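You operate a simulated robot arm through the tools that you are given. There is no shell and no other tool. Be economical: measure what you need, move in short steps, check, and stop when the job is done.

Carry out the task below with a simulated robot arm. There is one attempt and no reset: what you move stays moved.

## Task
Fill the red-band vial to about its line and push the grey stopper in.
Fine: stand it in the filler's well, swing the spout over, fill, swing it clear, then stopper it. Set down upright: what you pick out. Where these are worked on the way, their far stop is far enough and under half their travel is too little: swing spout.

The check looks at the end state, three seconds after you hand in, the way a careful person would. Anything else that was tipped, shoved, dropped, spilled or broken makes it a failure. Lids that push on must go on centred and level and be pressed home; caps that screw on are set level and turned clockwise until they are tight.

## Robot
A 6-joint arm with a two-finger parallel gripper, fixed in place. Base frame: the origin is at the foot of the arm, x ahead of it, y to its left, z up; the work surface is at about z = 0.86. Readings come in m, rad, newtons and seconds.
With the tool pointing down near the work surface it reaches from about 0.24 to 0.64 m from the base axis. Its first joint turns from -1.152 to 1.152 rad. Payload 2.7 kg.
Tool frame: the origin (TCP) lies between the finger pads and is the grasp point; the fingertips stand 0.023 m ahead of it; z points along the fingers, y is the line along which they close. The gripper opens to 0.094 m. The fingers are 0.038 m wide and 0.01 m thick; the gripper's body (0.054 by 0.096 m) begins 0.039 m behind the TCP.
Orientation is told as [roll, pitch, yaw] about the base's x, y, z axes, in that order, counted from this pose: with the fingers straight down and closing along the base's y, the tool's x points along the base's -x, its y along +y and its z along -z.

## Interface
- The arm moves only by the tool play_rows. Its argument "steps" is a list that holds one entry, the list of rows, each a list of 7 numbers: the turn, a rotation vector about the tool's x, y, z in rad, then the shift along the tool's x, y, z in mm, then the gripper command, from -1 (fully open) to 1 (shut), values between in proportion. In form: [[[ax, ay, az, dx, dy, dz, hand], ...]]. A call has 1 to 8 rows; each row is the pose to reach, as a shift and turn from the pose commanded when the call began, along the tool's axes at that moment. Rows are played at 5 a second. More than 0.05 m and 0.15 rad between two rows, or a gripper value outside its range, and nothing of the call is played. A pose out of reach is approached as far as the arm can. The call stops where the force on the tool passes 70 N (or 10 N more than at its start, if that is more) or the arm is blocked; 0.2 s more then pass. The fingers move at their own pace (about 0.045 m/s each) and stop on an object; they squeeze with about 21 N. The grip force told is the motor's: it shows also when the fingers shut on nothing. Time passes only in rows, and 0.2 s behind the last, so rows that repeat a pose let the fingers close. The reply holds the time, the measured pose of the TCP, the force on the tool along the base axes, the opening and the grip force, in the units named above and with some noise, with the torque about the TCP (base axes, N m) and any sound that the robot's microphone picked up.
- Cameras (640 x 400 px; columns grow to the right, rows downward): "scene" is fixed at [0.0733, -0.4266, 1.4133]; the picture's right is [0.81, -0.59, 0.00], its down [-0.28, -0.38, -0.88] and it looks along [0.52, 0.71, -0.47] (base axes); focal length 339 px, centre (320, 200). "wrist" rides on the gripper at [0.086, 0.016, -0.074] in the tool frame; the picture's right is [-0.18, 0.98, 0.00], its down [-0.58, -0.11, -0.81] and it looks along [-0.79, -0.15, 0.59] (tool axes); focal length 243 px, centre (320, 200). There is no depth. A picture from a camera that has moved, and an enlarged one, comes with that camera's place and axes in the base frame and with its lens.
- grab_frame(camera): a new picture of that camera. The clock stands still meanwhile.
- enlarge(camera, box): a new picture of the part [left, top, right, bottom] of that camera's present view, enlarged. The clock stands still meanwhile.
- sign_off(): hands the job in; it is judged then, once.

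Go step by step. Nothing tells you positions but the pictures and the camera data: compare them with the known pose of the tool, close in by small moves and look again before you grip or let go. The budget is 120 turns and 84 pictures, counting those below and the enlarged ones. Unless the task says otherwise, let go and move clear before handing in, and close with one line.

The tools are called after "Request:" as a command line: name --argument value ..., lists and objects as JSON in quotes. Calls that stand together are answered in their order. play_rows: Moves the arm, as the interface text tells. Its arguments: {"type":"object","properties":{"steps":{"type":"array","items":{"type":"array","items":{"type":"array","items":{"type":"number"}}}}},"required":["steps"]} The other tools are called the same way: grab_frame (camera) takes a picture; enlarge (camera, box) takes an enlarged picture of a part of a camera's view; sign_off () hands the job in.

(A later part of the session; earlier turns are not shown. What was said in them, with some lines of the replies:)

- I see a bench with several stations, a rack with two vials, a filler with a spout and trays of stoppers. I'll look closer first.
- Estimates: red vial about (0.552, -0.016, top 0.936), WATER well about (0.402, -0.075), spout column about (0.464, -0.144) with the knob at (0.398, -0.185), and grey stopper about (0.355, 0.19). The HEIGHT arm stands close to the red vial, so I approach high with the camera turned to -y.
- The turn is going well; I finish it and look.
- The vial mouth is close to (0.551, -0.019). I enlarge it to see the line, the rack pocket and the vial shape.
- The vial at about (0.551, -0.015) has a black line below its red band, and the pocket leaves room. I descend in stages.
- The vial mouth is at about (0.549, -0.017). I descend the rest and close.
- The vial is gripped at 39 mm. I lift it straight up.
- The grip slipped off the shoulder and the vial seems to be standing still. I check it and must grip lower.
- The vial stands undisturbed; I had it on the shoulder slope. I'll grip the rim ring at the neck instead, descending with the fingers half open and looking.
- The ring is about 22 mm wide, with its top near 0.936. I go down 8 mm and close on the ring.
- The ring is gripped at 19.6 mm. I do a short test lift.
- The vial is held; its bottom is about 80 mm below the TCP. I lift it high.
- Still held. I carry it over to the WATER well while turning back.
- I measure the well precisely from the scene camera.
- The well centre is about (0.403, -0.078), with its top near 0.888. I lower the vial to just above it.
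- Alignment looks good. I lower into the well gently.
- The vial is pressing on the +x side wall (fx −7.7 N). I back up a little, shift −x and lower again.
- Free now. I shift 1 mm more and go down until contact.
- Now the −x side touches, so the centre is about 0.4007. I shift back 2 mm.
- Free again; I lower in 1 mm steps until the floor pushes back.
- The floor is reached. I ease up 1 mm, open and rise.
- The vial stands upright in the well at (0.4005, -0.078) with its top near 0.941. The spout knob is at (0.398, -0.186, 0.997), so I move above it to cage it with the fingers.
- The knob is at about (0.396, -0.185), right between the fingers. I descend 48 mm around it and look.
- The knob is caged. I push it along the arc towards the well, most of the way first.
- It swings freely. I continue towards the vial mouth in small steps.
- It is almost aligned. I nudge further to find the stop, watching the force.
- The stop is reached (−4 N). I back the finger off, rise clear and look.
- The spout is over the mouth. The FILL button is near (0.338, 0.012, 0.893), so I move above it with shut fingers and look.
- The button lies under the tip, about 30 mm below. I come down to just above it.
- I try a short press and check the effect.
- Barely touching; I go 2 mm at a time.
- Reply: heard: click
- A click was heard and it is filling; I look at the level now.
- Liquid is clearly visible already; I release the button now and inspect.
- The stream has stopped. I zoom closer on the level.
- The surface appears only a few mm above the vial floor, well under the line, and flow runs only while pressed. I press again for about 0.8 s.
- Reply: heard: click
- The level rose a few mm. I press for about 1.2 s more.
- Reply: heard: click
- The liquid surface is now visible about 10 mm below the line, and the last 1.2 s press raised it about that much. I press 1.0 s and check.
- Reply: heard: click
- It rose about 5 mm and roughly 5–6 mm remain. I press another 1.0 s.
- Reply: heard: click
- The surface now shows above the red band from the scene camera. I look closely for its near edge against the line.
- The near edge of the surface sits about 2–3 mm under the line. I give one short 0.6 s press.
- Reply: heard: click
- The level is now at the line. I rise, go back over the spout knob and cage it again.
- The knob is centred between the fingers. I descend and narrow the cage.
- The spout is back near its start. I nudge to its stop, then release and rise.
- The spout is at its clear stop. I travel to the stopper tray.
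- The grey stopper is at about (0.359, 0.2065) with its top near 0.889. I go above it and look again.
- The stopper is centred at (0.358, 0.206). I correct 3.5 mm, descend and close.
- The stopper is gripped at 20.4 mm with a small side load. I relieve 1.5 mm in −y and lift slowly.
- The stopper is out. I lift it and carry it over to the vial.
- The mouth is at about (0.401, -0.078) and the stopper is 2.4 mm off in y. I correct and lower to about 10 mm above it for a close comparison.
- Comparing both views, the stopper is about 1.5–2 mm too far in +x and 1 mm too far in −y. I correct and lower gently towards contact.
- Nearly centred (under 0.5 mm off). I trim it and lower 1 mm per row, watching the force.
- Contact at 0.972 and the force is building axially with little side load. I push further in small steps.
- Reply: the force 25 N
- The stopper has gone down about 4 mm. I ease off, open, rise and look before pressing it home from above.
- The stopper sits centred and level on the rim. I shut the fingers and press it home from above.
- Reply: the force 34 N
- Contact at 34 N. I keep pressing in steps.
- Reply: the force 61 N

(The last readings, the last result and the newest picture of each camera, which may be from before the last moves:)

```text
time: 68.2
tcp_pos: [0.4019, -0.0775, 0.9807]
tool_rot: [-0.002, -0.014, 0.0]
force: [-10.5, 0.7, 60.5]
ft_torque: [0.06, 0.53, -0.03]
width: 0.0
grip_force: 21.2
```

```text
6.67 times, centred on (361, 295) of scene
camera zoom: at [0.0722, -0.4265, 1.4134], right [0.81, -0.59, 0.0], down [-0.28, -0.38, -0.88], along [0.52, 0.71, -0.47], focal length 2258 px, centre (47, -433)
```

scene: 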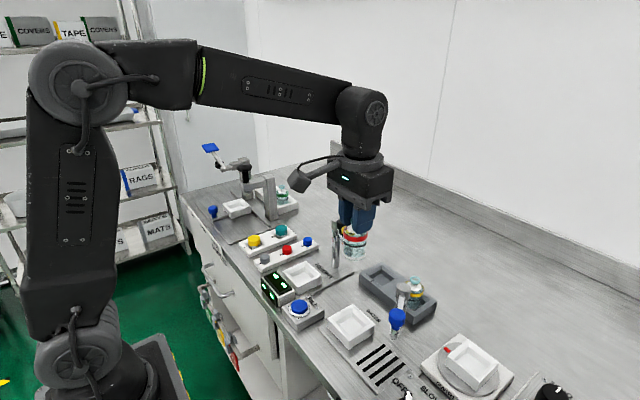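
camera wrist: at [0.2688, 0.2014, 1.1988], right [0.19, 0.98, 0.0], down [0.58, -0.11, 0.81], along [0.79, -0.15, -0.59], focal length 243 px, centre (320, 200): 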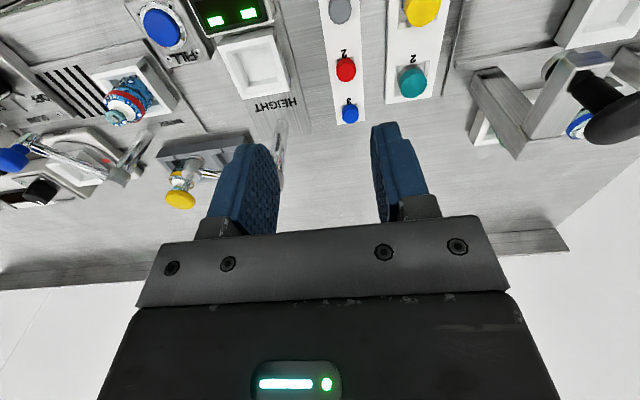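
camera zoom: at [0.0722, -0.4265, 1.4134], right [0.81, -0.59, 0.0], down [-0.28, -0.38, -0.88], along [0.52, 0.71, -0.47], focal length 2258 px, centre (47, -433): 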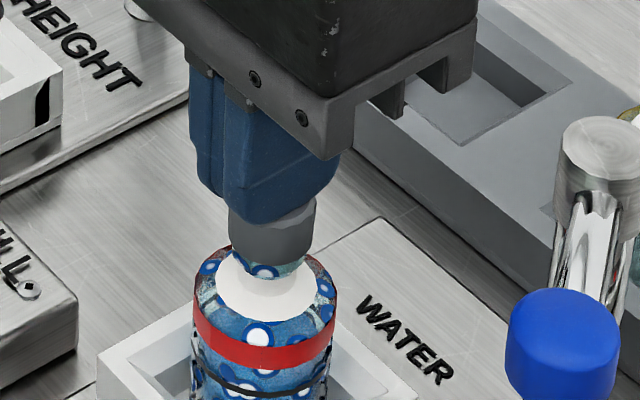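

It resisted 60 N with hardly any travel, so it should be home. I back off and inspect.

Request:
play_rows --steps '[[[0, 0, 0, 0, 0, -4, 1], [0, 0, 0, 0, 0, -8, 1], [0, 0, 0, 0, 0, -30, 1], [0, 0, 0, 0, 0, -60, 1], [0, 0, 0, 0, 0, -60, 1]]]'

Request:
enlarge --camera "scene" --box '[335, 285, 385, 325]'

Request:
enlarge --camera "wrist" --box '[260, 30, 380, 110]'

```text
time: 69.4
tcp_pos: [0.4006, -0.0762, 1.0381]
tool_rot: [-0.001, 0.0, -0.001]
force: [0.1, -1.0, -0.7]
ft_torque: [0.03, 0.0, 0.01]
width: 0.0
grip_force: 20.7
```

```text
10.00 times, centred on (360, 305) of scene
camera zoom: at [0.0733, -0.4266, 1.4133], right [0.81, -0.59, 0.0], down [-0.28, -0.38, -0.88], along [0.52, 0.71, -0.47], focal length 3387 px, centre (-80, -850)
```

zoom: 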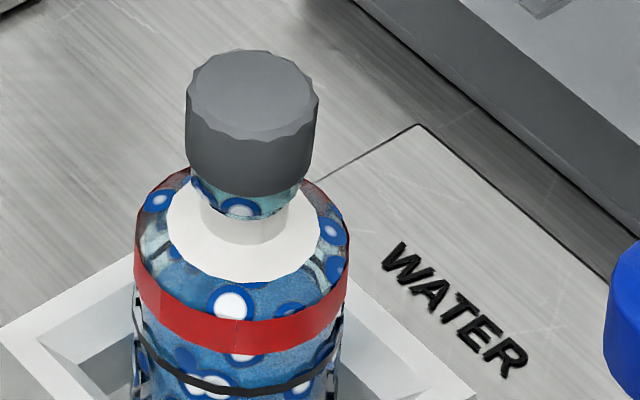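

```text
5.00 times, centred on (320, 70) of wrist
camera zoom: at [0.3138, -0.0598, 1.1125], right [0.18, 0.98, 0.0], down [0.58, -0.11, 0.81], along [0.79, -0.15, -0.59], focal length 1213 px, centre (320, 850)
```

zoom: 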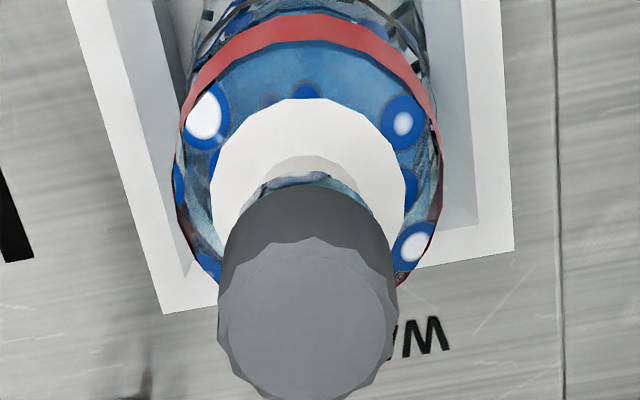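

The stopper is flush on the rim, centred and level. I move the arm clear and take a last overall look.

Request:
play_rows --steps '[[[0, 0, 0, 0, 0, -40, 0.5], [0, 0, 0, 0, 0, -80, 0.0], [0, 0, 0, 30, 40, -110, 0.0], [0, 0, 0, 60, 80, -130, 0.0], [0, 0, 0, 75, 120, -135, 0.0], [0, 0, 0, 75, 150, -135, 0.0]]]'

Request:
grab_frame --camera "scene"

Request:
enlarge --camera "scene" --box '[310, 260, 430, 350]'

```text
refused: row 3 steps farther than a row can; nothing moved
```

```text
3 pictures are left
```

scene: 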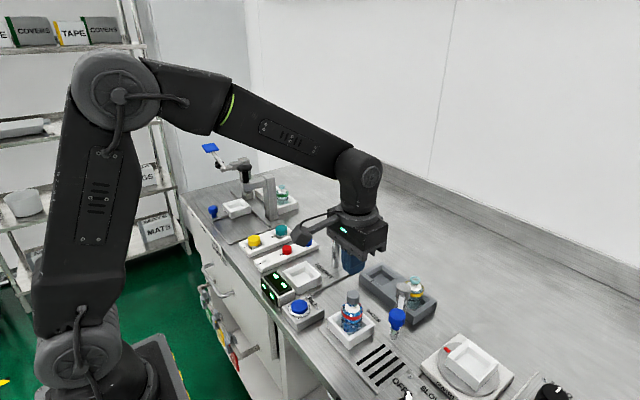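

```text
4.44 times, centred on (370, 305) of scene
camera zoom: at [0.0733, -0.4266, 1.4133], right [0.81, -0.59, 0.0], down [-0.28, -0.38, -0.88], along [0.52, 0.71, -0.47], focal length 1505 px, centre (98, -267)
```

zoom: 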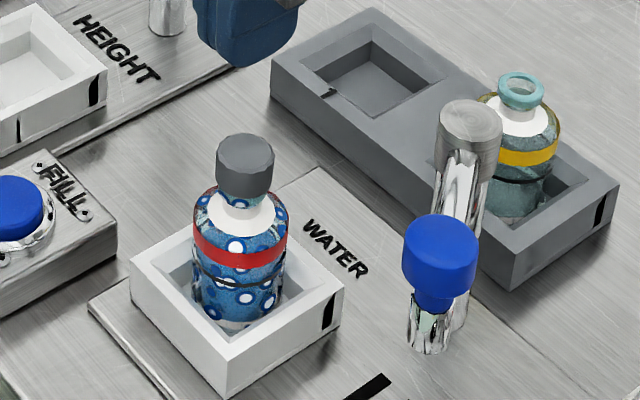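

Everything is in order: the vial is upright and stoppered in the well, and the spout is clear. That last move was refused for an oversized step, so I retreat with smaller ones.

Request:
play_rows --steps '[[[0, 0, 0, 0, 0, -35, 0.5], [0, 0, 0, 0, 0, -70, 0.3], [0, 0, 0, 0, 0, -105, 0.3], [0, 0, 0, 15, 25, -120, 0.3], [0, 0, 0, 35, 55, -130, 0.3], [0, 0, 0, 55, 85, -135, 0.3], [0, 0, 0, 55, 85, -135, 0.3]]]'

```text
time: 71.0
tcp_pos: [0.3455, 0.0068, 1.1735]
tool_rot: [0.0, 0.0, 0.0]
force: [-0.1, -0.7, 1.4]
ft_torque: [0.02, 0.01, 0.02]
width: 0.033
grip_force: 0.2
```

The arm is clear and the work is done, so I hand it in.

Request:
sign_off

```text
The job is handed in.
```

The red-band vial is standing upright in the filler's well, filled to about its line, with the grey stopper pressed home and the spout swung back clear.
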